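You operate a simulated robot arm through the tools that you are given. There is no shell and no other tool.

You run a simulated robot arm. Do the job below in one go: nothing can be reset, and whatever is moved stays where it is left.

JOB
Clip the AIR LOG sheet on the blue clipboard.
Fine: the sheet is in the log drawer; clip and drawer end shut. Where these are worked on the way, their far stop is far enough and under half their travel is too little: log drawer.

It is judged by the outcome, as a careful person would: the job done as asked, and still so three seconds after it is handed in. It fails if anything else is knocked over, pushed out of place, dropped, spilled or broken. Flat cloth is picked up by pressing the open fingertips on it (5 to 10 N) and closing them slowly along it; thin cloth reads only 2 to 8 mm in the jaws.

ROBOT AND FRAMES
A 7-joint arm with a two-finger parallel gripper, fixed in place. Base frame: the origin is on the floor under the middle of its stand, x ahead of it, y to its left, z up. Units: m, rad, N and s.
It reaches about 1.479 m from its shoulder. Its first joint turns from -2.897 to 2.897 rad. Payload 4.4 kg.
Tool frame: the origin (TCP) lies between the finger pads and is the grasp point; the fingertips stand 0.023 m ahead of it; z points along the fingers, y is the line along which they close. The gripper opens to 0.094 m. The fingers are 0.038 m wide and 0.01 m thick; the gripper's body (0.054 by 0.096 m) begins 0.039 m behind the TCP.
Orientation is that of the tool frame in the base frame, as a unit quaternion [w, x, y, z]. With the fingers straight down and closing along the base's y, the tool's x points along the base's -x, its y along +y and its z along -z.

CONTROLS
- The arm moves only by the tool step_arm. Its argument "motion" is one flat list of numbers, 7 for each row, row after row: the shift along the base's x, y, z in m, then the turn, a rotation vector about the base's x, y, z in rad, then the closure in counts, from 0 (fully open) to 255 (shut). In form: [x, y, z, wx, wy, wz, claw, x, y, z, wx, wy, wz, claw, ...]. A call has 1 to 20 rows; each row is the pose to reach, as a shift and turn from the pose commanded when the call began. A row lasts 0.2 s, in which the tool goes at most 0.05 m and 0.15 rad; a call with a longer step from one row to the next is refused whole, and so is a gripper value outside its range. Where a pose cannot be reached the arm comes as near as it can. A force on the tool above 40 N (or 10 N above the force at the start of the call, whichever is more), or a blocked arm, ends the call early, and 0.2 s more pass. The fingers move at their own pace (about 0.072 m/s each) and stop on an object; they squeeze with about 27 N. The grip force told is the motor's: it shows also when the fingers shut on nothing. Time passes only in rows, and 0.2 s behind the last, so rows that repeat a pose let the fingers close. The reply holds the time, the measured pose of the TCP, the force on the tool along the base axes, the opening and the grip force, in the units named above and with some noise, with the torque about the TCP (base axes, N m) and any sound that the robot's microphone picked up.
- Cameras (640 x 400 px; columns grow to the right, rows downward): "scene" is fixed at [0.0489, -0.5015, 1.4572]; the picture's right is [0.70, -0.71, 0.00], its down [-0.33, -0.33, -0.88] and it looks along [0.63, 0.62, -0.47] (base axes); focal length 370 px, centre (320, 200). "wrist" rides on the gripper at [0.086, 0.016, -0.074] in the tool frame; the picture's right is [-0.18, 0.98, 0.00], its down [-0.58, -0.11, -0.81] and it looks along [-0.79, -0.15, 0.59] (tool axes); focal length 243 px, centre (320, 200). There is no depth. A picture from a camera that has moved, and an enlarged one, comes with that camera's place and axes in the base frame and with its lens.
- grab_frame(camera): a new picture of that camera. It takes no simulated time.
- enlarge(camera, box): a new picture of the part [left, top, right, bottom] of that camera's present view, enlarged. It takes no simulated time.
- hand_in(): hands the job in; it is judged then, once.

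Places have to be worked out from the pictures, the camera data and where the tool is seen. Open the gripper and draw the arm clear of the work before you hand the job in, unless the task says otherwise.

The tools are called after "Request:" as a command line: name --argument value ..., lists and objects as JSON in quotes. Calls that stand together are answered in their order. step_arm: Moves the arm, as the interface text tells. Its arguments: {"type":"object","properties":{"motion":{"type":"array","items":{"type":"number"}}},"required":["motion"]} The other tools are called the same way: grab_frame (camera) takes a picture; enlarge (camera, box) takes an enlarged picture of a part of a camera's view; hand_in () hands the job in.

At the start:

```text
time: 0.0
ee_pos: [0.4893, 0.3485, 1.2252]
tcp_rot: [0.0, 0.0, 1.0, 0.0]
wrist_force: [0.2, 0.3, 0.0]
wrist_torque: [0.0, 0.02, -0.04]
gripper_width: 0.094
grasp_force: 0.1
```

scene: 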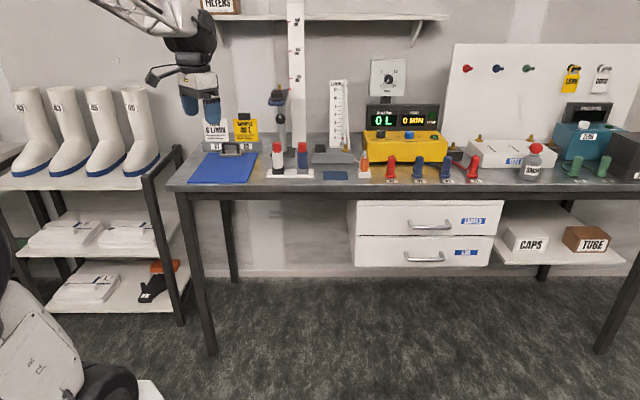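
wrist: 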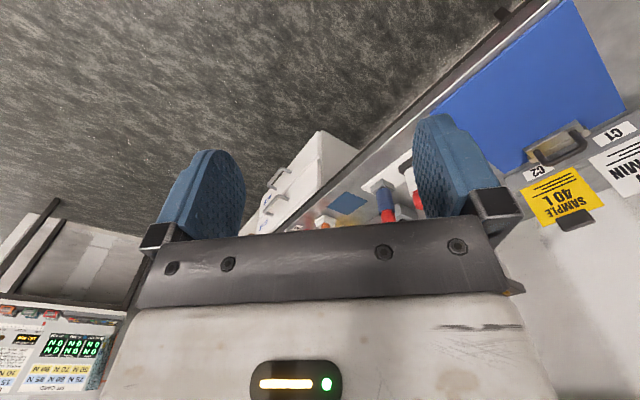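

I start by looking closer at the clipboard, the drawers and the rest of the bench, before moving anything.

Request:
enlarge --camera "scene" --box '[160, 80, 360, 205]'

Request:
enlarge --camera "scene" --box '[330, 150, 530, 275]'

Request:
enlarge --camera "scene" --box '[340, 90, 500, 190]'

Request:
enlarge --camera "wrist" --box '[240, 0, 640, 250]'

```text
3.20 times, centred on (260, 142) of scene
camera zoom: at [0.0489, -0.5015, 1.4572], right [0.7, -0.71, 0.0], down [-0.33, -0.33, -0.88], along [0.63, 0.62, -0.47], focal length 1185 px, centre (512, 384)
```

zoom: 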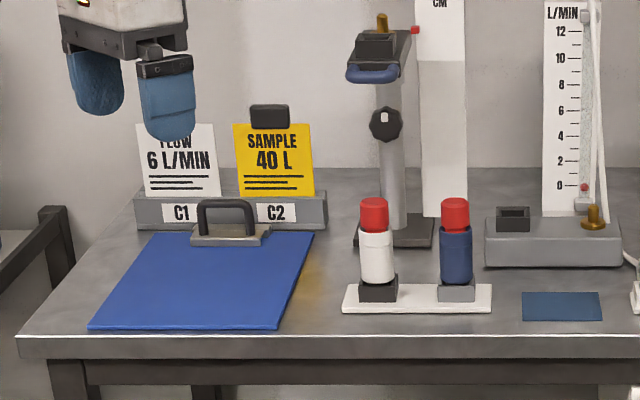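

```text
3.20 times, centred on (430, 212) of scene
camera zoom: at [0.0489, -0.5015, 1.4572], right [0.7, -0.71, 0.0], down [-0.33, -0.33, -0.88], along [0.63, 0.62, -0.47], focal length 1185 px, centre (-32, 160)
```

zoom: 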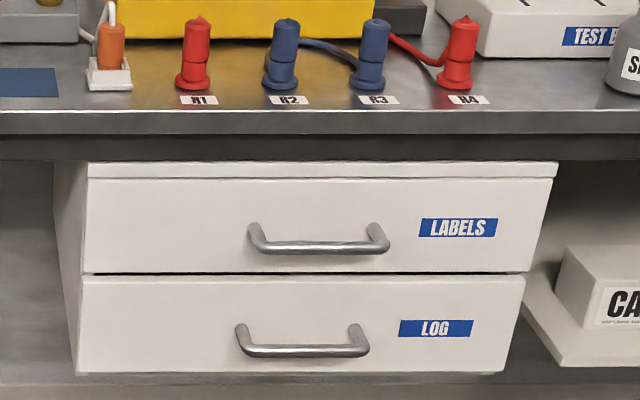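

```text
4.00 times, centred on (420, 140) of scene
camera zoom: at [0.0489, -0.5015, 1.4572], right [0.7, -0.71, 0.0], down [-0.33, -0.33, -0.88], along [0.63, 0.62, -0.47], focal length 1481 px, centre (-80, 440)
```

zoom: 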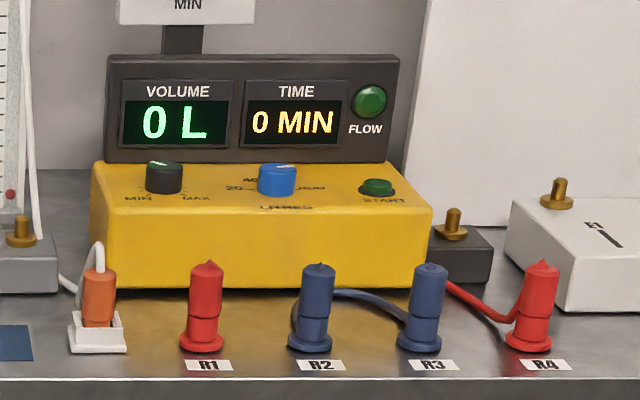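

```text
1.60 times, centred on (440, 125) of wrist
camera zoom: at [0.4031, 0.3652, 1.3015], right [0.18, 0.98, 0.0], down [0.58, -0.11, 0.81], along [0.79, -0.15, -0.59], focal length 388 px, centre (128, 320)
```

zoom: 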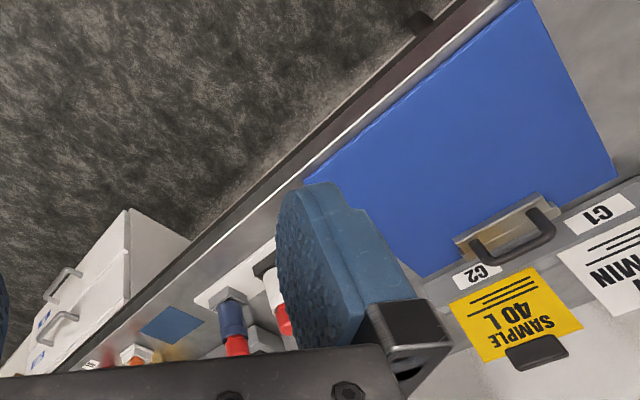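

The triangulated views put the clipboard at about (0.57–0.94, 0.54–0.90, 0.885), with the bench turned about 45° to the base. I enlarge the clip and the log drawer handle for more detail.

Request:
enlarge --camera "scene" --box '[190, 130, 270, 190]'

Request:
enlarge --camera "scene" --box '[345, 195, 505, 275]'

Request:
enlarge --camera "wrist" --box '[480, 90, 640, 190]'

Request:
enlarge --camera "wrist" --box '[220, 120, 420, 245]'

```text
6.67 times, centred on (230, 160) of scene
camera zoom: at [0.0489, -0.5015, 1.4572], right [0.7, -0.71, 0.0], down [-0.33, -0.33, -0.88], along [0.63, 0.62, -0.47], focal length 2469 px, centre (920, 467)
```

zoom: 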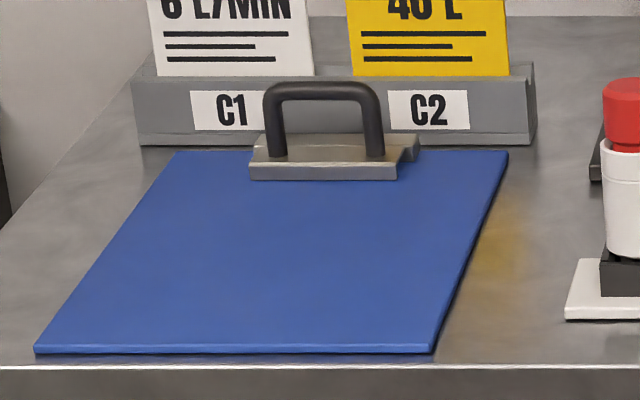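

```text
4.00 times, centred on (425, 235) of scene
camera zoom: at [0.0489, -0.5015, 1.4572], right [0.7, -0.71, 0.0], down [-0.33, -0.33, -0.88], along [0.63, 0.62, -0.47], focal length 1481 px, centre (-100, 60)
```

zoom: 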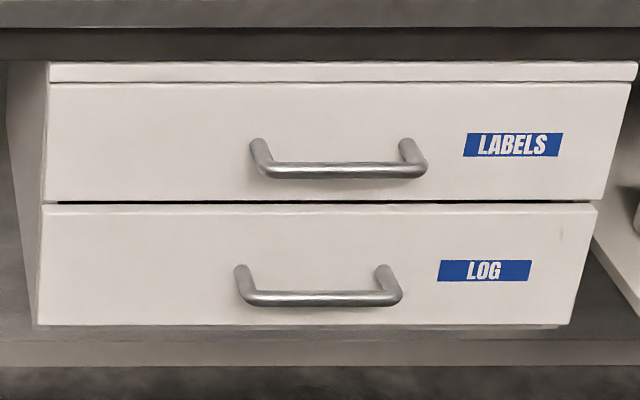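

```text
4.00 times, centred on (560, 140) of wrist
camera zoom: at [0.4031, 0.3652, 1.3015], right [0.18, 0.98, 0.0], down [0.58, -0.11, 0.81], along [0.79, -0.15, -0.59], focal length 970 px, centre (-640, 440)
```

zoom: 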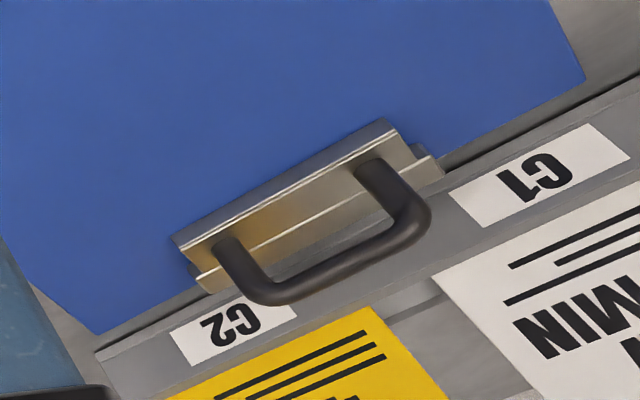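

```text
3.20 times, centred on (320, 182) of wrist
camera zoom: at [0.4031, 0.3652, 1.3015], right [0.18, 0.98, 0.0], down [0.58, -0.11, 0.81], along [0.79, -0.15, -0.59], focal length 776 px, centre (320, 256)
```

zoom: 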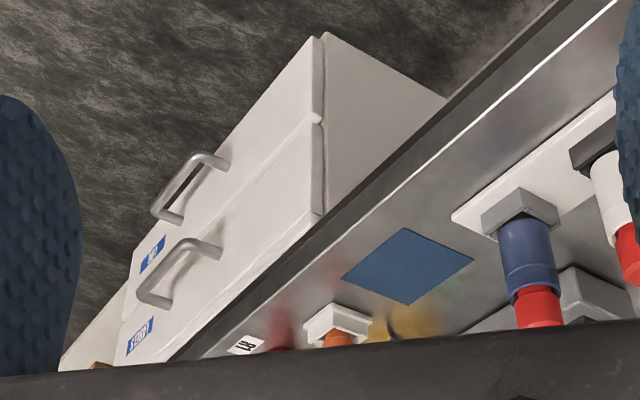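

The two views place the LOG handle bar at about (1.148, 0.015, 0.589). It runs along (0.70, -0.71) and the drawer opens toward (-0.70, -0.71). I move the tool in free air to a point in front of the drawers, turning it horizontal with the fingers closing vertically.

Request:
step_arm --motion '[0.0226, -0.0312, -0.0266, 0.0927, -0.0381, -0.0381, 0, 0.0451, -0.0623, -0.0531, 0.1854, -0.0761, -0.0761, 0, 0.0677, -0.0935, -0.0797, 0.2782, -0.1142, -0.1142, 0, 0.0902, -0.1246, -0.1062, 0.3709, -0.1523, -0.1523, 0, 0.1128, -0.1558, -0.1328, 0.4636, -0.1903, -0.1903, 0, 0.1354, -0.187, -0.1594, 0.5563, -0.2284, -0.2284, 0, 0.1579, -0.2181, -0.1859, 0.649, -0.2664, -0.2664, 0, 0.1805, -0.2493, -0.2125, 0.7418, -0.3045, -0.3045, 0, 0.203, -0.2804, -0.239, 0.8345, -0.3426, -0.3426, 0, 0.2256, -0.3116, -0.2656, 0.9272, -0.3806, -0.3806, 0, 0.2482, -0.3428, -0.2922, 1.0199, -0.4187, -0.4187, 0, 0.2707, -0.3739, -0.3187, 1.1126, -0.4568, -0.4568, 0, 0.2933, -0.4051, -0.3453, 1.2053, -0.4948, -0.4948, 0, 0.3158, -0.4362, -0.3718, 1.2981, -0.5329, -0.5329, 0, 0.3384, -0.4674, -0.3984, 1.3908, -0.5709, -0.5709, 0, 0.361, -0.4985, -0.425, 1.4835, -0.609, -0.609, 0]'

```text
time: 3.4
ee_pos: [0.849, -0.1504, 0.8005]
tcp_rot: [0.27, 0.267, 0.653, 0.655]
wrist_force: [-0.2, -0.5, 1.1]
wrist_torque: [-0.03, 0.01, 0.02]
gripper_width: 0.0938
grasp_force: 0.2
```

The tool reached (0.849, -0.150, 0.80) in the horizontal attitude. I take both pictures to check it against the handle.

Request:
grab_frame --camera "scene"

Request:
grab_frame --camera "wrist"

```text
taken
```

scene: 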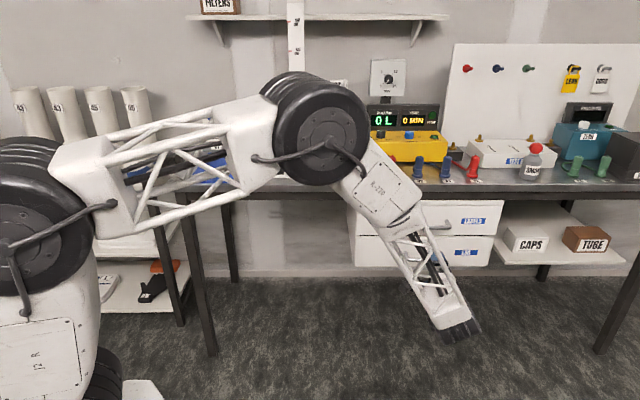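

```text
taken
camera wrist: at [0.735, -0.1409, 0.8174], right [0.13, -0.13, 0.98], down [-0.15, -0.98, -0.11], along [0.98, -0.14, -0.15], focal length 243 px, centre (320, 200)
```

wrist: 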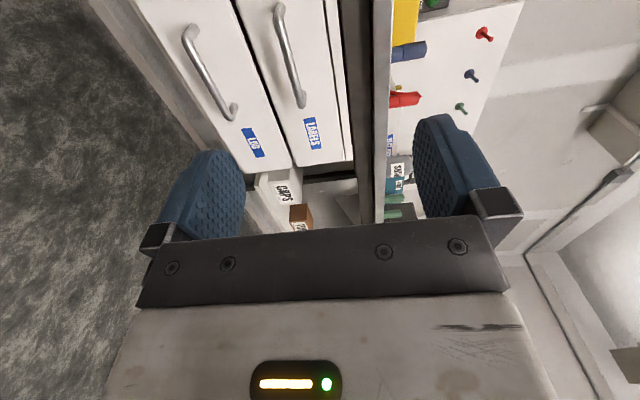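

The wrist camera sees both handles well. I enlarge it to fix the LOG handle more exactly.

Request:
enlarge --camera "wrist" --box '[130, 0, 370, 150]'

```text
2.67 times, centred on (250, 75) of wrist
camera zoom: at [0.735, -0.1409, 0.8174], right [0.13, -0.13, 0.98], down [-0.15, -0.98, -0.11], along [0.98, -0.14, -0.15], focal length 647 px, centre (507, 533)
```

zoom: 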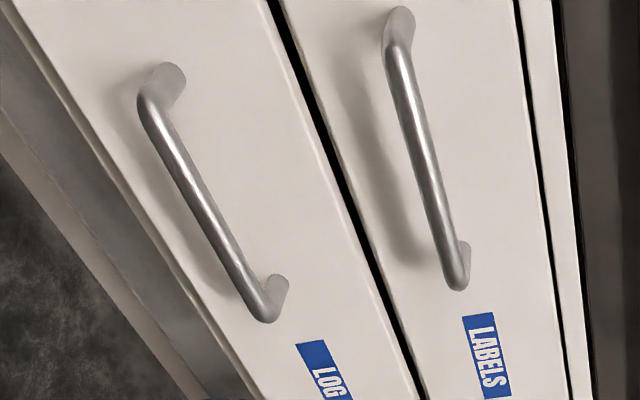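

I move to about 0.10 m in front of the LOG handle at its height, keeping the fingers open, and then look again.

Request:
step_arm --motion '[0.02, 0.008, -0.04, 0, 0, 0, 0, 0.04, 0.016, -0.08, 0, 0, 0, 0, 0.065, 0.026, -0.12, 0, 0, 0, 0, 0.09, 0.036, -0.155, 0, 0, 0, 0, 0.12, 0.05, -0.185, 0, 0, 0, 0, 0.155, 0.065, -0.205, 0, 0, 0, 0, 0.195, 0.082, -0.205, 0, 0, 0, 0, 0.227, 0.095, -0.205, 0, 0, 0, 0]'

Request:
grab_frame --camera "wrist"

Request:
grab_frame --camera "scene"

```text
time: 5.2
ee_pos: [1.0768, -0.0532, 0.5953]
tcp_rot: [0.269, 0.27, 0.654, 0.654]
wrist_force: [0.7, -0.2, 0.2]
wrist_torque: [-0.01, -0.01, 0.02]
gripper_width: 0.094
grasp_force: 0.0
```

```text
taken
camera wrist: at [0.9627, -0.0451, 0.6132], right [0.13, -0.13, 0.98], down [-0.15, -0.98, -0.11], along [0.98, -0.14, -0.15], focal length 243 px, centre (320, 200)
```

wrist: 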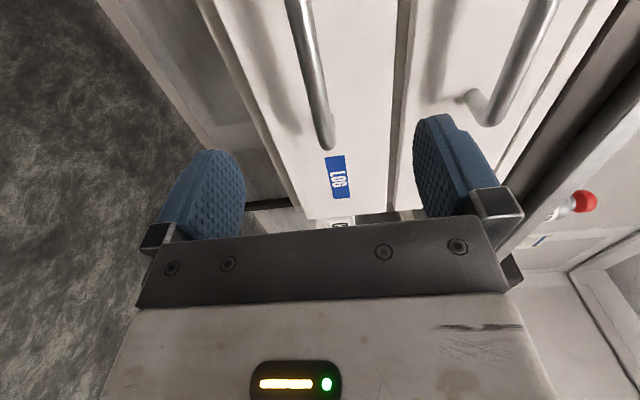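

```text
taken
```

scene: 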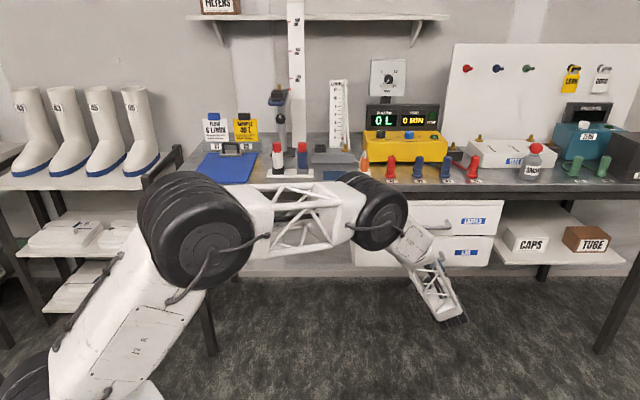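

From two wrist views the LOG bar is at about (1.157, 0.027, 0.588), straight ahead 0.113 m. I advance so the bar sits between the fingers, then close on it.

Request:
step_arm --motion '[0.0, 0.0, -0.007, 0, 0, 0, 0, 0.025, 0.025, -0.007, 0, 0, 0, 0, 0.05, 0.05, -0.007, 0, 0, 0, 0, 0.065, 0.065, -0.007, 0, 0, 0, 0, 0.077, 0.077, -0.007, 0, 0, 0, 0]'

Request:
grab_frame --camera "wrist"

```text
time: 6.4
ee_pos: [1.1551, 0.0222, 0.5883]
tcp_rot: [0.269, 0.268, 0.654, 0.654]
wrist_force: [0.8, 0.1, -0.2]
wrist_torque: [0.03, -0.03, 0.01]
gripper_width: 0.094
grasp_force: 0.0
```

```text
taken
camera wrist: at [1.0413, 0.0302, 0.6057], right [0.13, -0.13, 0.98], down [-0.15, -0.98, -0.11], along [0.98, -0.14, -0.15], focal length 243 px, centre (320, 200)
```

wrist: 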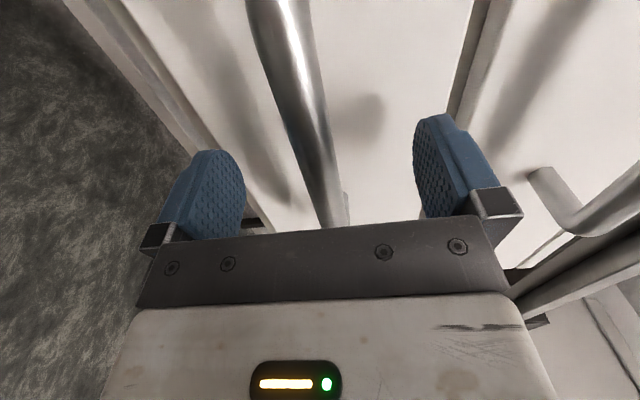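

The bar lies between the fingers, so I close on it with the pose held.

Request:
step_arm --motion '[0, 0, 0, 0, 0, 0, 255, 0, 0, 0, 0, 0, 0, 255, 0, 0, 0, 0, 0, 0, 255, 0, 0, 0, 0, 0, 0, 255, 0, 0, 0, 0, 0, 0, 255]'

```text
time: 7.6
ee_pos: [1.1561, 0.0209, 0.5901]
tcp_rot: [0.269, 0.267, 0.654, 0.654]
wrist_force: [-8.7, 1.3, 27.1]
wrist_torque: [0.3, 0.33, 0.67]
gripper_width: 0.0156
grasp_force: 45.3
```

The gripper holds the bar (0.0156 m wide) with about 27 N upward on the tool, so the bar sits a little above my centre line. I raise the command slightly to relieve that.

Request:
step_arm --motion '[0, 0, 0.003, 0, 0, 0, 255, 0, 0, 0.005, 0, 0, 0, 255]'

```text
time: 8.2
ee_pos: [1.1533, 0.0212, 0.589]
tcp_rot: [0.268, 0.271, 0.654, 0.653]
wrist_force: [24.6, -20.8, -20.7]
wrist_torque: [-0.49, -0.51, 0.22]
gripper_width: 0.0157
grasp_force: 44.8
```

The force flipped sign, so the true centre is about half way between. I back off by 2.5 mm and let it settle.

Request:
step_arm --motion '[0, 0, -0.0015, 0, 0, 0, 255, 0, 0, -0.0025, 0, 0, 0, 255, 0, 0, -0.0025, 0, 0, 0, 255]'

```text
time: 9.0
ee_pos: [1.1543, 0.0227, 0.5895]
tcp_rot: [0.269, 0.269, 0.654, 0.654]
wrist_force: [23.7, -26.2, -21.5]
wrist_torque: [-0.08, -0.18, 0.02]
gripper_width: 0.0158
grasp_force: 45.3
```

Small lateral friction force remains along the bar. I shift about 1.5 mm along the bar and down 1 mm to relieve it, then start to pull gently.

Request:
step_arm --motion '[0.0015, -0.0015, -0.0015, 0, 0, 0, 255, -0.002, -0.005, -0.0015, 0, 0, 0, 255, -0.009, -0.012, -0.0015, 0, 0, 0, 255, -0.016, -0.019, -0.0015, 0, 0, 0, 255]'

```text
time: 10.0
ee_pos: [1.1379, 0.0057, 0.5909]
tcp_rot: [0.268, 0.268, 0.654, 0.655]
wrist_force: [-20.8, 21.6, 5.1]
wrist_torque: [0.01, -0.03, 0.39]
gripper_width: 0.0157
grasp_force: 44.9
```

The drawer follows with almost no force along the pull, only a sideways one from my small overcorrection. I undo half of that and pull on 0.1 m along (-0.707, -0.707).

Request:
step_arm --motion '[-0.0008, 0.0008, 0, 0, 0, 0, 255, -0.0108, -0.0092, 0, 0, 0, 0, 255, -0.0248, -0.0232, 0, 0, 0, 0, 255, -0.0388, -0.0372, 0, 0, 0, 0, 255, -0.0528, -0.0512, 0, 0, 0, 0, 255, -0.0668, -0.0652, 0, 0, 0, 0, 255]'

Request:
grab_frame --camera "scene"

Request:
grab_frame --camera "wrist"

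```text
time: 11.4
ee_pos: [1.072, -0.0634, 0.5904]
tcp_rot: [0.268, 0.268, 0.653, 0.655]
wrist_force: [-11.4, 13.3, 18.0]
wrist_torque: [0.17, 0.32, 0.08]
gripper_width: 0.0159
grasp_force: 45.2
```

```text
taken
```

scene: 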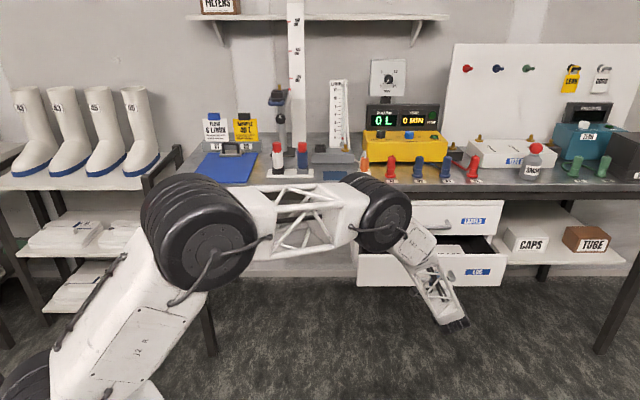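

```text
taken
camera wrist: at [0.9578, -0.0546, 0.6075], right [0.13, -0.13, 0.98], down [-0.15, -0.98, -0.11], along [0.98, -0.14, -0.15], focal length 243 px, centre (320, 200)
```

wrist: 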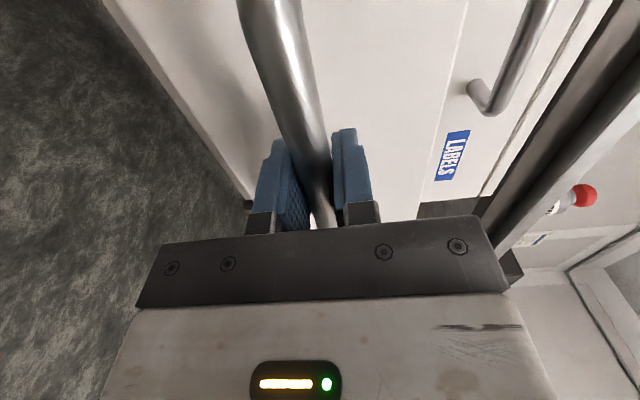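

The LOG drawer is open about 0.12 m and nothing else has moved. I keep pulling until it meets its stop.

Request:
step_arm --motion '[-0.014, -0.014, 0, 0, 0, 0, 255, -0.028, -0.028, 0, 0, 0, 0, 255, -0.042, -0.042, 0, 0, 0, 0, 255, -0.056, -0.056, 0, 0, 0, 0, 255, -0.07, -0.07, 0, 0, 0, 0, 255, -0.084, -0.084, 0, 0, 0, 0, 255, -0.098, -0.098, 0, 0, 0, 0, 255, -0.112, -0.112, 0, 0, 0, 0, 255]'

Request:
grab_frame --camera "scene"

```text
time: 11.9
ee_pos: [1.0568, -0.0773, 0.5905]
tcp_rot: [0.269, 0.267, 0.654, 0.654]
wrist_force: [-6.4, 7.8, 7.7]
wrist_torque: [0.33, 0.23, -0.68]
gripper_width: 0.0155
grasp_force: 45.1
stopped in row 2: the force on the tool passed its limit at 41 N (the readings are from after the stop); the commanded pose is now the measured one
```

```text
taken
```

scene: 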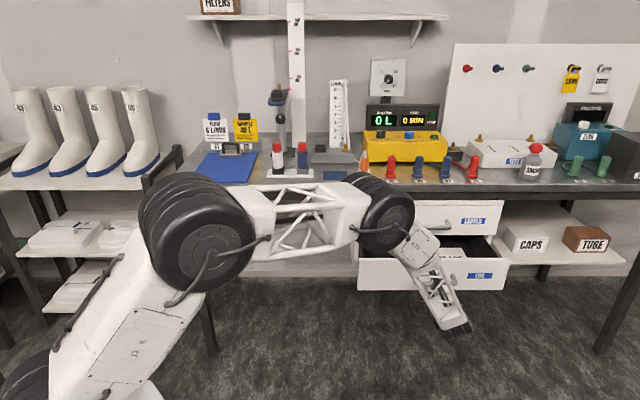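

It stopped at 41 N after 0.139 m in all. That may be the stop or only side force, so I try a bit more with slow steps.

Request:
step_arm --motion '[-0.007, -0.007, 0, 0, 0, 0, 255, -0.014, -0.014, 0, 0, 0, 0, 255, -0.021, -0.021, 0, 0, 0, 0, 255, -0.028, -0.028, 0, 0, 0, 0, 255]'

```text
time: 12.9
ee_pos: [1.0274, -0.1062, 0.59]
tcp_rot: [0.269, 0.267, 0.654, 0.655]
wrist_force: [-13.6, 15.1, 23.2]
wrist_torque: [0.25, 0.28, 0.73]
gripper_width: 0.0156
grasp_force: 44.8
```

It moves on freely, so that was side force. I relieve the z and side forces slightly and keep pulling at this pace.

Request:
step_arm --motion '[-0.0075, -0.0065, 0.001, 0, 0, 0, 255, -0.015, -0.013, 0.002, 0, 0, 0, 255, -0.022, -0.02, 0.002, 0, 0, 0, 255, -0.029, -0.027, 0.002, 0, 0, 0, 255, -0.036, -0.034, 0.002, 0, 0, 0, 255, -0.043, -0.041, 0.002, 0, 0, 0, 255, -0.05, -0.048, 0.002, 0, 0, 0, 255, -0.057, -0.055, 0.002, 0, 0, 0, 255, -0.064, -0.062, 0.002, 0, 0, 0, 255]'

```text
time: 13.8
ee_pos: [1.0047, -0.131, 0.591]
tcp_rot: [0.269, 0.27, 0.654, 0.653]
wrist_force: [6.3, -5.2, -8.8]
wrist_torque: [-0.07, 0.04, 0.01]
gripper_width: 0.0157
grasp_force: 44.8
stopped in row 4: the force on the tool passed its limit at 42 N (the readings are from after the stop); the commanded pose is now the measured one
```

It stopped again at 0.215 m of pull. I try a few more small steps to tell a real stop from side force.

Request:
step_arm --motion '[-0.005, -0.005, 0, 0, 0, 0, 255, -0.01, -0.01, 0, 0, 0, 0, 255, -0.015, -0.015, 0, 0, 0, 0, 255, -0.02, -0.02, 0, 0, 0, 0, 255]'

Request:
grab_frame --camera "scene"

Request:
grab_frame --camera "wrist"

```text
time: 14.8
ee_pos: [0.9833, -0.1514, 0.5901]
tcp_rot: [0.27, 0.269, 0.654, 0.653]
wrist_force: [13.9, -11.9, -19.0]
wrist_torque: [-0.04, -0.18, -1.15]
gripper_width: 0.0155
grasp_force: 45.3
```

```text
taken
```

scene: 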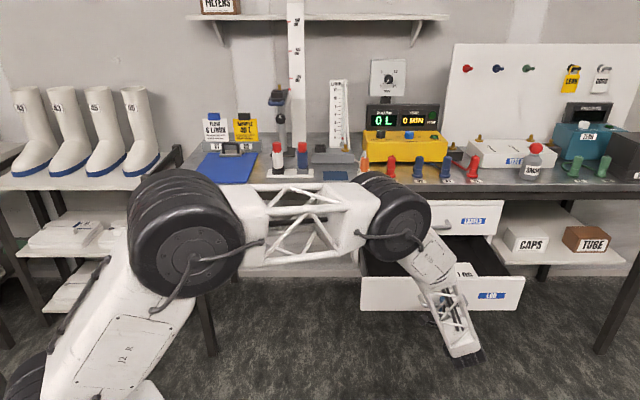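

```text
taken
camera wrist: at [0.8698, -0.1423, 0.6079], right [0.13, -0.13, 0.98], down [-0.16, -0.98, -0.11], along [0.98, -0.14, -0.15], focal length 243 px, centre (320, 200)
```

wrist: 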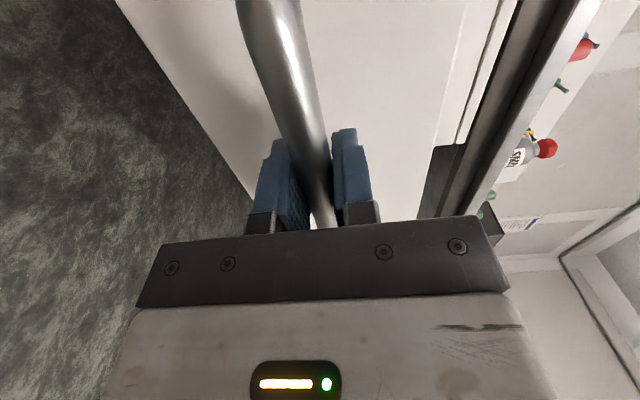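

The drawer is out about 0.244 m and still moving. I continue pulling toward its stop with slight force relief.

Request:
step_arm --motion '[-0.0045, -0.0055, -0.001, 0, 0, 0, 255, -0.0095, -0.0105, -0.001, 0, 0, 0, 255, -0.0145, -0.0155, -0.001, 0, 0, 0, 255, -0.0195, -0.0205, -0.001, 0, 0, 0, 255, -0.0245, -0.0255, -0.001, 0, 0, 0, 255, -0.0295, -0.0305, -0.001, 0, 0, 0, 255, -0.0345, -0.0355, -0.001, 0, 0, 0, 255, -0.0395, -0.0405, -0.001, 0, 0, 0, 255]'

```text
time: 16.6
ee_pos: [0.9435, -0.1906, 0.5898]
tcp_rot: [0.269, 0.269, 0.654, 0.653]
wrist_force: [-11.0, 13.2, 13.6]
wrist_torque: [-0.05, 0.03, 0.44]
gripper_width: 0.0156
grasp_force: 44.4
```

Now 0.30 m out and still free; I pull further.

Request:
step_arm --motion '[-0.005, -0.005, 0, 0, 0, 0, 255, -0.01, -0.01, 0, 0, 0, 0, 255, -0.015, -0.015, 0, 0, 0, 0, 255, -0.02, -0.02, 0, 0, 0, 0, 255, -0.025, -0.025, 0, 0, 0, 0, 255, -0.03, -0.03, 0, 0, 0, 0, 255, -0.035, -0.035, 0, 0, 0, 0, 255, -0.04, -0.04, 0, 0, 0, 0, 255]'

Request:
grab_frame --camera "scene"

```text
time: 17.7
ee_pos: [0.924, -0.212, 0.5893]
tcp_rot: [0.27, 0.268, 0.654, 0.654]
wrist_force: [-8.5, 7.0, 6.8]
wrist_torque: [0.22, 0.24, -0.51]
gripper_width: 0.0156
grasp_force: 45.5
stopped in row 5: the force on the tool passed its limit at 43 N (the readings are from after the stop); the commanded pose is now the measured one
```

```text
taken
```

scene: 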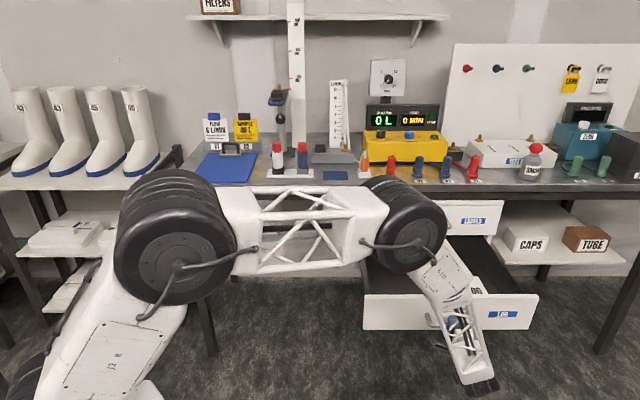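

It is about 0.33 m out. I test with a few more small steps for the stop.

Request:
step_arm --motion '[-0.004, -0.004, 0, 0, 0, 0, 255, -0.008, -0.008, 0, 0, 0, 0, 255, -0.012, -0.012, 0, 0, 0, 0, 255, -0.016, -0.016, 0, 0, 0, 0, 255, -0.02, -0.02, 0, 0, 0, 0, 255]'

```text
time: 18.9
ee_pos: [0.9033, -0.2325, 0.5901]
tcp_rot: [0.269, 0.269, 0.653, 0.654]
wrist_force: [-10.4, 12.0, 15.3]
wrist_torque: [0.22, 0.3, 1.02]
gripper_width: 0.0158
grasp_force: 45.4
```

Still free at 0.358 m; I go on pulling.

Request:
step_arm --motion '[-0.0045, -0.0035, 0.001, 0, 0, 0, 255, -0.0085, -0.0075, 0.001, 0, 0, 0, 255, -0.0125, -0.0115, 0.001, 0, 0, 0, 255, -0.0165, -0.0155, 0.001, 0, 0, 0, 255, -0.0205, -0.0195, 0.001, 0, 0, 0, 255, -0.0245, -0.0235, 0.001, 0, 0, 0, 255, -0.0285, -0.0275, 0.001, 0, 0, 0, 255]'

Request:
grab_frame --camera "scene"

```text
time: 19.4
ee_pos: [0.8983, -0.2353, 0.5895]
tcp_rot: [0.269, 0.268, 0.655, 0.653]
wrist_force: [9.3, 7.1, -0.9]
wrist_torque: [0.36, 0.34, -0.03]
gripper_width: 0.0159
grasp_force: 45.6
stopped in row 2: the force on the tool passed its limit at 90 N (the readings are from after the stop); the commanded pose is now the measured one
```

```text
taken
```

scene: 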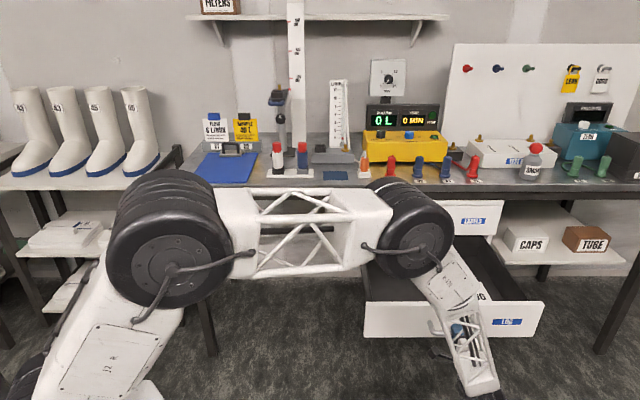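

A 90 N reading at 0.362 m is the true far stop. I open the fingers and back away from the handle, then rise for a look into the drawer.

Request:
step_arm --motion '[0, 0, 0, 0, 0, 0, 0, 0, 0, 0, 0, 0, 0, 0, 0, 0, 0, 0, 0, 0, 0, 0, 0, 0, 0, 0, 0, 0, -0.02, -0.02, 0, 0, 0, 0, 0, -0.045, -0.045, 0, 0, 0, 0, 0, -0.07, -0.07, 0, 0, 0, 0, 0]'

Request:
grab_frame --camera "wrist"

```text
time: 21.0
ee_pos: [0.8278, -0.3062, 0.59]
tcp_rot: [0.269, 0.267, 0.654, 0.654]
wrist_force: [0.0, 0.0, -0.5]
wrist_torque: [-0.01, 0.01, 0.01]
gripper_width: 0.0941
grasp_force: 0.1
```

```text
taken
camera wrist: at [0.7137, -0.297, 0.6081], right [0.13, -0.13, 0.98], down [-0.15, -0.98, -0.11], along [0.98, -0.14, -0.15], focal length 243 px, centre (320, 200)
```

wrist: 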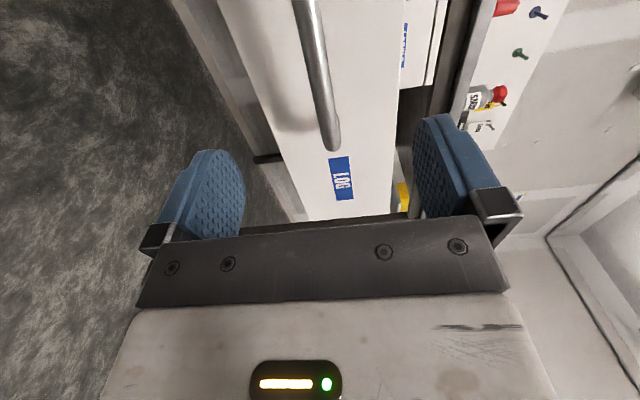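

The tool is clear of the handle. I rise and swing left while turning the fingers straight down (closing along the bench depth), so both cameras can see into the drawer.

Request:
step_arm --motion '[0, 0, 0.045, 0, 0, 0, 0, 0, 0, 0.09, 0, 0, 0, 0, 0, 0, 0.135, 0, 0, 0, 0, 0, 0, 0.18, 0, 0, 0, 0, 0, 0, 0.225, 0, 0, 0, 0, -0.012, 0.0372, 0.2392, -0.0854, 0.0854, 0, 0, -0.024, 0.0743, 0.2535, -0.1709, 0.1709, 0, 0, -0.036, 0.1115, 0.2677, -0.2563, 0.2563, 0, 0, -0.048, 0.1486, 0.2819, -0.3418, 0.3418, 0, 0, -0.06, 0.1858, 0.2962, -0.4272, 0.4272, 0, 0, -0.072, 0.2229, 0.3104, -0.5126, 0.5126, 0, 0, -0.084, 0.2601, 0.3246, -0.5981, 0.5981, 0, 0, -0.096, 0.2972, 0.3388, -0.6835, 0.6835, 0, 0, -0.108, 0.3344, 0.3531, -0.769, 0.769, 0, 0, -0.12, 0.3715, 0.3673, -0.8544, 0.8544, 0, 0, -0.132, 0.4087, 0.3815, -0.9398, 0.9398, 0, 0, -0.144, 0.4458, 0.3958, -1.0253, 1.0253, 0, 0, -0.156, 0.483, 0.41, -1.1107, 1.1107, 0, 0]'

Request:
grab_frame --camera "scene"

Request:
grab_frame --camera "wrist"

```text
time: 24.8
ee_pos: [0.6725, 0.1778, 0.999]
tcp_rot: [-0.002, 0.382, 0.924, -0.001]
wrist_force: [-0.5, 0.7, -0.1]
wrist_torque: [0.01, 0.0, 0.01]
gripper_width: 0.094
grasp_force: 0.0
```

```text
taken
```

scene: 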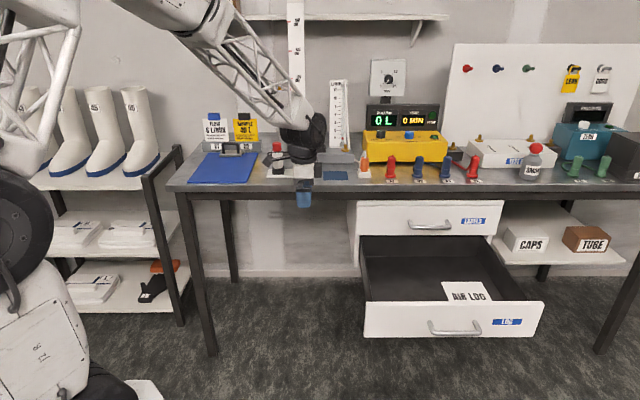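

```text
taken
camera wrist: at [0.6219, 0.2509, 1.0756], right [0.82, 0.57, 0.0], down [0.34, -0.49, 0.8], along [0.45, -0.66, -0.59], focal length 243 px, centre (320, 200)
```

wrist: 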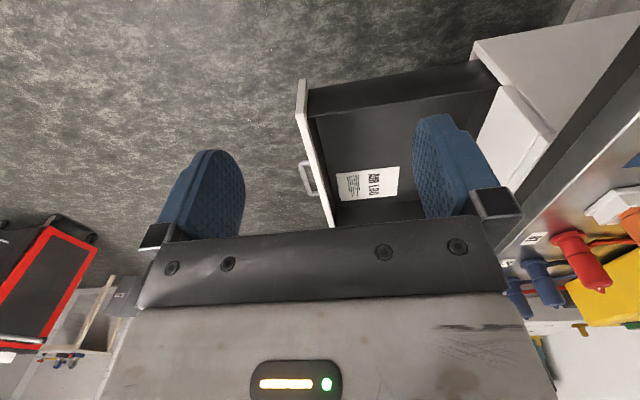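

The drawer is fully open and the AIR LOG sheet lies flat near its front right. I enlarge both views of it.

Request:
enlarge --camera "scene" --box '[350, 225, 550, 350]'

Request:
enlarge --camera "wrist" --box '[280, 70, 520, 220]'

Request:
enlarge --camera "scene" --box '[425, 270, 505, 320]'

```text
3.20 times, centred on (450, 288) of scene
camera zoom: at [0.0489, -0.5015, 1.4572], right [0.7, -0.71, 0.0], down [-0.33, -0.33, -0.88], along [0.63, 0.62, -0.47], focal length 1185 px, centre (-96, -80)
```

zoom: 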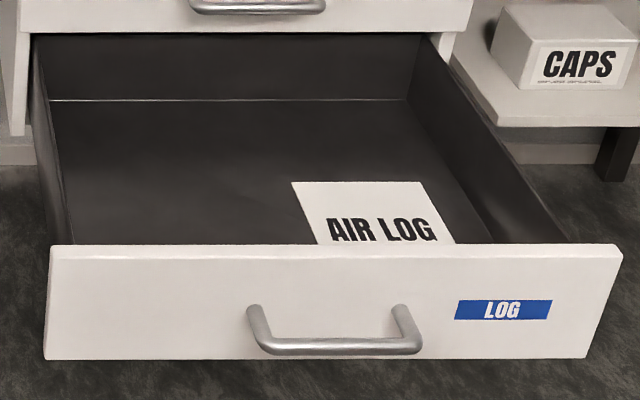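

```text
2.67 times, centred on (400, 145) of wrist
camera zoom: at [0.6219, 0.2509, 1.0756], right [0.82, 0.57, 0.0], down [0.34, -0.49, 0.8], along [0.45, -0.66, -0.59], focal length 647 px, centre (107, 347)
```

zoom: 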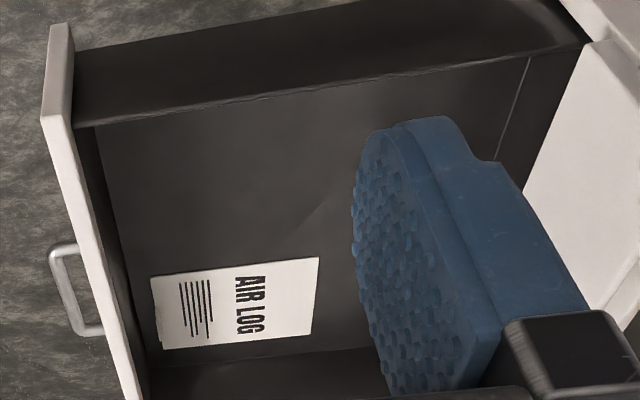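

```text
8.00 times, centred on (465, 295) of scene
camera zoom: at [0.0489, -0.5015, 1.4572], right [0.7, -0.71, 0.0], down [-0.33, -0.33, -0.88], along [0.63, 0.62, -0.47], focal length 2962 px, centre (-840, -560)
```

zoom: 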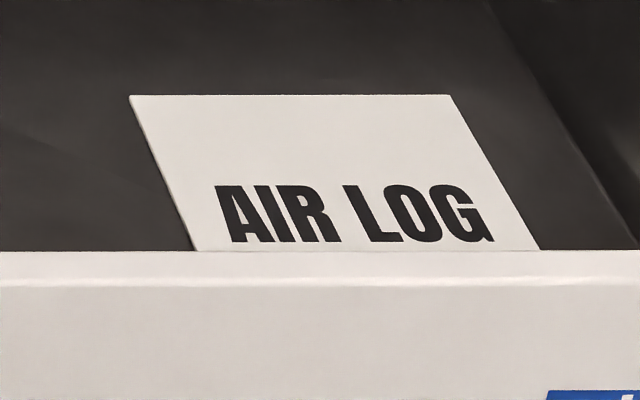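

Triangulation puts the sheet at z≈0.533: about 0.15 by 0.20 m, with its title edge toward the bench, lined up the same way as the clipboard. I go look at the clip up close to learn how it opens before fetching the sheet.

Request:
step_arm --motion '[0, 0, 0.0455, 0, 0, 0, 0, 0, 0, 0.091, 0, 0, 0, 0, 0.0037, 0.0461, 0.091, 0, 0, 0, 0, 0.0074, 0.0923, 0.091, 0, 0, 0, 0, 0.0111, 0.1384, 0.091, 0, 0, 0, 0, 0.0148, 0.1846, 0.091, 0, 0, 0, 0, 0.0185, 0.2307, 0.091, 0, 0, 0, 0, 0.0222, 0.2769, 0.091, 0, 0, 0, 0, 0.0259, 0.323, 0.091, 0, 0, 0, 0, 0.0296, 0.3692, 0.091, 0, 0, 0, 0, 0.0333, 0.4153, 0.091, 0, 0, 0, 0, 0.037, 0.4615, 0.091, 0, 0, 0, 0, 0.0407, 0.5076, 0.091, 0, 0, 0, 0, 0.0444, 0.5538, 0.091, 0, 0, 0, 0, 0.0481, 0.6, 0.091, 0, 0, 0, 0, 0.0518, 0.6461, 0.091, 0, 0, 0, 0, 0.0555, 0.692, 0.091, 0, 0, 0, 0]'

Request:
grab_frame --camera "wrist"

Request:
grab_frame --camera "scene"

```text
time: 28.4
ee_pos: [0.7269, 0.8714, 1.0927]
tcp_rot: [-0.002, 0.382, 0.924, 0.002]
wrist_force: [-0.1, -0.7, 0.3]
wrist_torque: [-0.01, 0.02, -0.02]
gripper_width: 0.0941
grasp_force: 0.0
```

```text
taken
camera wrist: at [0.6771, 0.9442, 1.1687], right [0.82, 0.57, 0.0], down [0.34, -0.49, 0.8], along [0.45, -0.66, -0.6], focal length 243 px, centre (320, 200)
```

wrist: 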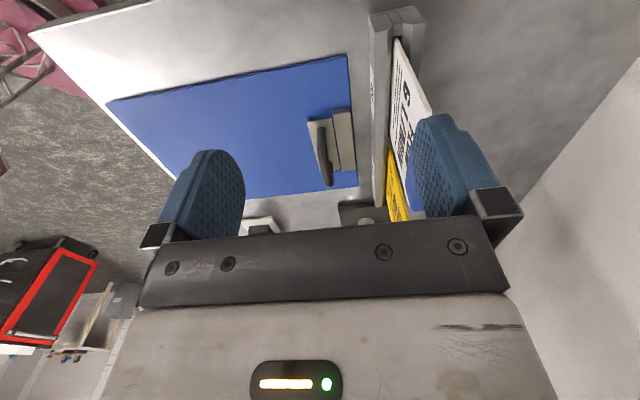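

```text
taken
```

scene: 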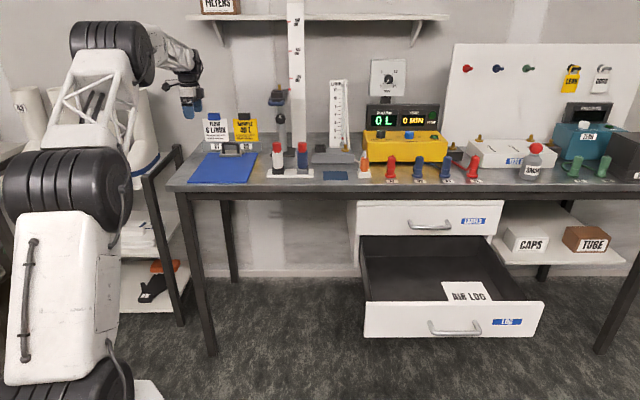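

I enlarge the wrist view of the clip.

Request:
enlarge --camera "wrist" --box '[270, 80, 430, 210]'

Request:
enlarge --camera "wrist" --box '[290, 95, 370, 195]'

```text
3.08 times, centred on (350, 145) of wrist
camera zoom: at [0.6771, 0.9442, 1.1687], right [0.82, 0.57, 0.0], down [0.34, -0.49, 0.8], along [0.45, -0.66, -0.6], focal length 746 px, centre (228, 369)
```

zoom: 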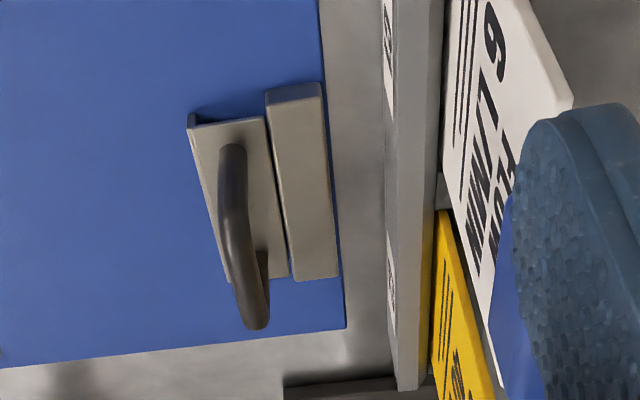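

```text
4.00 times, centred on (330, 145) of wrist
camera zoom: at [0.6771, 0.9442, 1.1687], right [0.82, 0.57, 0.0], down [0.34, -0.49, 0.8], along [0.45, -0.66, -0.6], focal length 970 px, centre (280, 420)
```

zoom: 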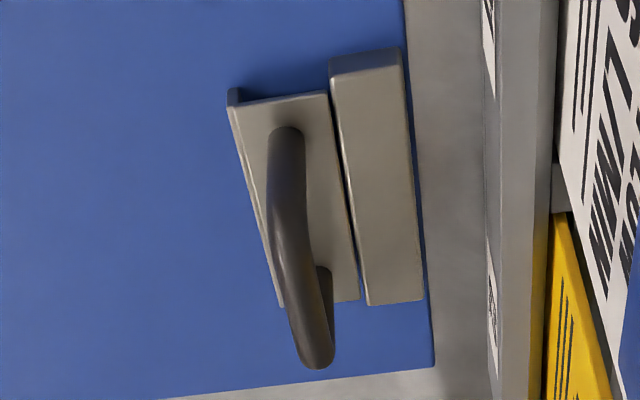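

The clip is a front plate hinged at its rear edge against a fixed block, with the arch handle on the plate; it opens by swinging the handle up and back. I check where the cards behind it stand, so that the gripper keeps clear of them.

Request:
enlarge --camera "scene" --box '[190, 105, 290, 185]'

Request:
enlarge --camera "wrist" --box '[340, 0, 460, 230]'

```text
5.00 times, centred on (240, 145) of scene
camera zoom: at [0.0489, -0.5015, 1.4572], right [0.7, -0.71, 0.0], down [-0.33, -0.33, -0.88], along [0.63, 0.62, -0.47], focal length 1851 px, centre (720, 475)
```

zoom: 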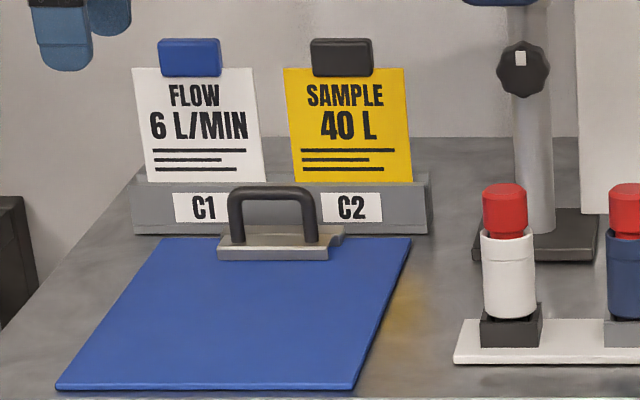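

```text
1.74 times, centred on (400, 115) of wrist
camera zoom: at [0.6771, 0.9442, 1.1687], right [0.82, 0.57, 0.0], down [0.34, -0.49, 0.8], along [0.45, -0.66, -0.6], focal length 422 px, centre (181, 348)
```

zoom: 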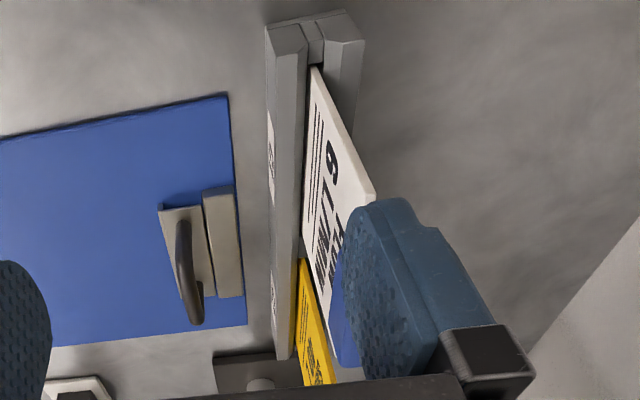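

The close wrist view puts the clip about 4 cm nearer (e2≈1.11) than my rough scene estimate did. I take a second close view from 0.11 m higher to triangulate it properly.

Request:
step_arm --motion '[0, 0, 0.04, 0, 0, 0, 0, 0, 0, 0.08, 0, 0, 0, 0, 0, 0, 0.11, 0, 0, 0, 0]'

Request:
enlarge --camera "wrist" --box '[220, 20, 460, 170]'

Request:
grab_frame --camera "wrist"

```text
time: 29.2
ee_pos: [0.7261, 0.8699, 1.1994]
tcp_rot: [-0.002, 0.383, 0.924, 0.0]
wrist_force: [0.2, -0.1, -1.0]
wrist_torque: [-0.01, 0.03, -0.01]
gripper_width: 0.094
grasp_force: 0.1
```

```text
2.67 times, centred on (340, 95) of wrist
camera zoom: at [0.6766, 0.9427, 1.2768], right [0.82, 0.57, 0.0], down [0.34, -0.49, 0.8], along [0.45, -0.66, -0.59], focal length 647 px, centre (267, 480)
```

zoom: 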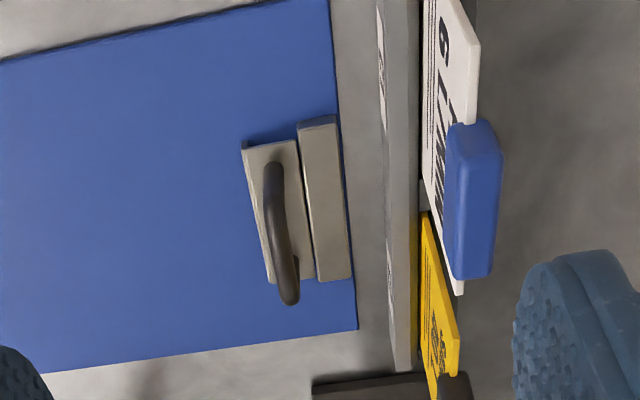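

```text
taken
camera wrist: at [0.6766, 0.9427, 1.2768], right [0.82, 0.57, 0.0], down [0.34, -0.49, 0.8], along [0.45, -0.66, -0.59], focal length 243 px, centre (320, 200)
```

wrist: 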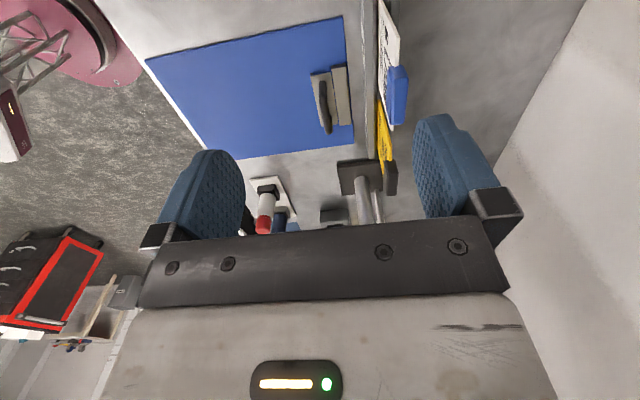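

Combining views, the board's top is at z≈0.90 with its rear edge at e2≈1.152. The arch bar is at e2≈1.114, z≈0.956, e1≈0.032, and the cards stand at e2≈1.20. I close the fingers, tilt the tool 25° so its body stays clear of the cards, and lower in front of the arch.

Request:
step_arm --motion '[0.0114, -0.0358, -0.02, 0.0771, -0.0771, 0, 255, 0.0228, -0.0716, -0.04, 0.1542, -0.1542, 0, 255, 0.0341, -0.1073, -0.06, 0.2313, -0.2313, 0, 255, 0.0455, -0.1431, -0.08, 0.3085, -0.3085, 0, 255, 0.0455, -0.1431, -0.12, 0.3085, -0.3085, 0, 255, 0.0455, -0.1431, -0.16, 0.3085, -0.3085, 0, 255, 0.0455, -0.1431, -0.2, 0.3085, -0.3085, 0, 255, 0.0455, -0.1431, -0.23, 0.3085, -0.3085, 0, 255]'

Request:
grab_frame --camera "wrist"

Request:
enlarge --camera "scene" --box '[180, 95, 280, 190]'

```text
time: 31.0
ee_pos: [0.7747, 0.7245, 0.9709]
tcp_rot: [0.081, 0.373, 0.902, 0.201]
wrist_force: [0.5, 0.0, 1.0]
wrist_torque: [-0.05, 0.0, 0.01]
gripper_width: 0.0001
grasp_force: 26.2
```

```text
taken
camera wrist: at [0.7011, 0.7745, 1.0472], right [0.76, 0.5, 0.42], down [0.1, -0.72, 0.68], along [0.64, -0.47, -0.6], focal length 243 px, centre (320, 200)
```

wrist: 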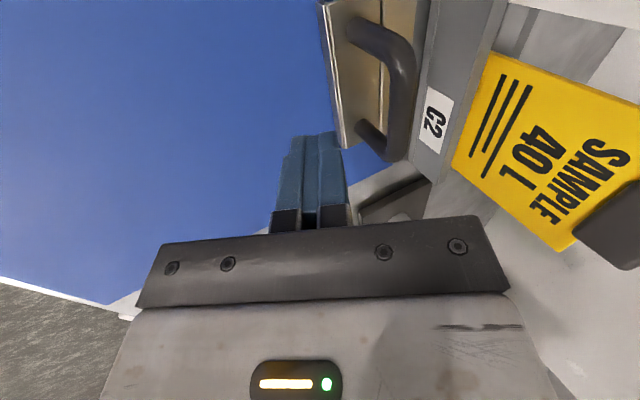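

```text
4.21 times, centred on (230, 142) of scene
camera zoom: at [0.0489, -0.5015, 1.4572], right [0.7, -0.71, 0.0], down [-0.33, -0.33, -0.88], along [0.63, 0.62, -0.47], focal length 1559 px, centre (699, 442)
```

zoom: 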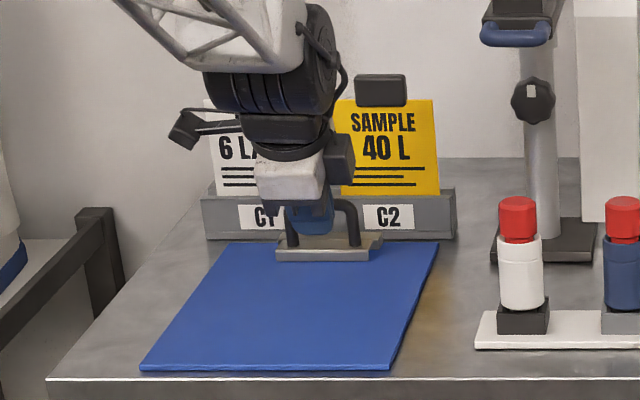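

The fingers are in front of the arch opening, centred on it, with the cards clear. I lower the last 2 cm and advance slowly to touch the arch bar from the front.

Request:
step_arm --motion '[0, 0, -0.01, 0, 0, 0, 255, 0, 0, -0.02, 0, 0, 0, 255, 0.007, 0.007, -0.02, 0, 0, 0, 255, 0.014, 0.014, -0.02, 0, 0, 0, 255, 0.021, 0.021, -0.02, 0, 0, 0, 255, 0.026, 0.026, -0.02, 0, 0, 0, 255]'

Request:
grab_frame --camera "wrist"

Request:
enlarge --camera "scene" --box '[200, 120, 270, 170]'

```text
time: 32.4
ee_pos: [0.8006, 0.7532, 0.9509]
tcp_rot: [0.081, 0.372, 0.903, 0.2]
wrist_force: [0.3, 0.1, -0.6]
wrist_torque: [0.02, -0.02, -0.01]
gripper_width: 0.0
grasp_force: 27.1
```

```text
taken
camera wrist: at [0.727, 0.8025, 1.0268], right [0.76, 0.5, 0.41], down [0.1, -0.72, 0.68], along [0.64, -0.48, -0.6], focal length 243 px, centre (320, 200)
```

wrist: 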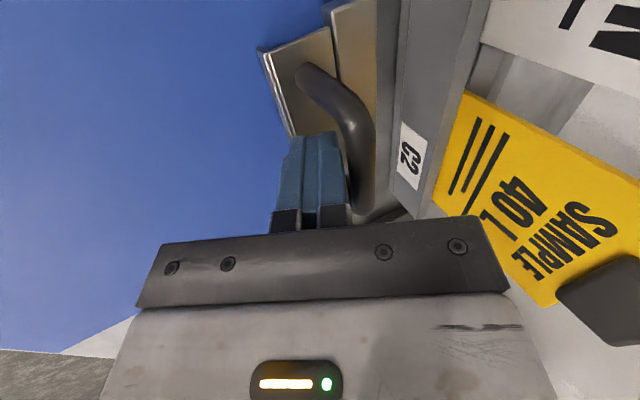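

```text
8.00 times, centred on (235, 145) of scene
camera zoom: at [0.0489, -0.5015, 1.4572], right [0.7, -0.71, 0.0], down [-0.33, -0.33, -0.88], along [0.63, 0.62, -0.47], focal length 2962 px, centre (1000, 640)
```

zoom: 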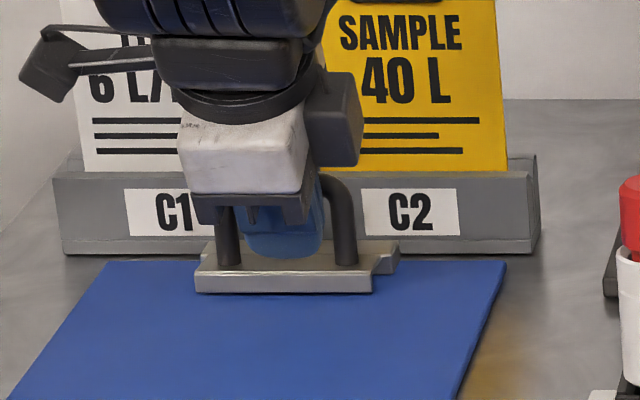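

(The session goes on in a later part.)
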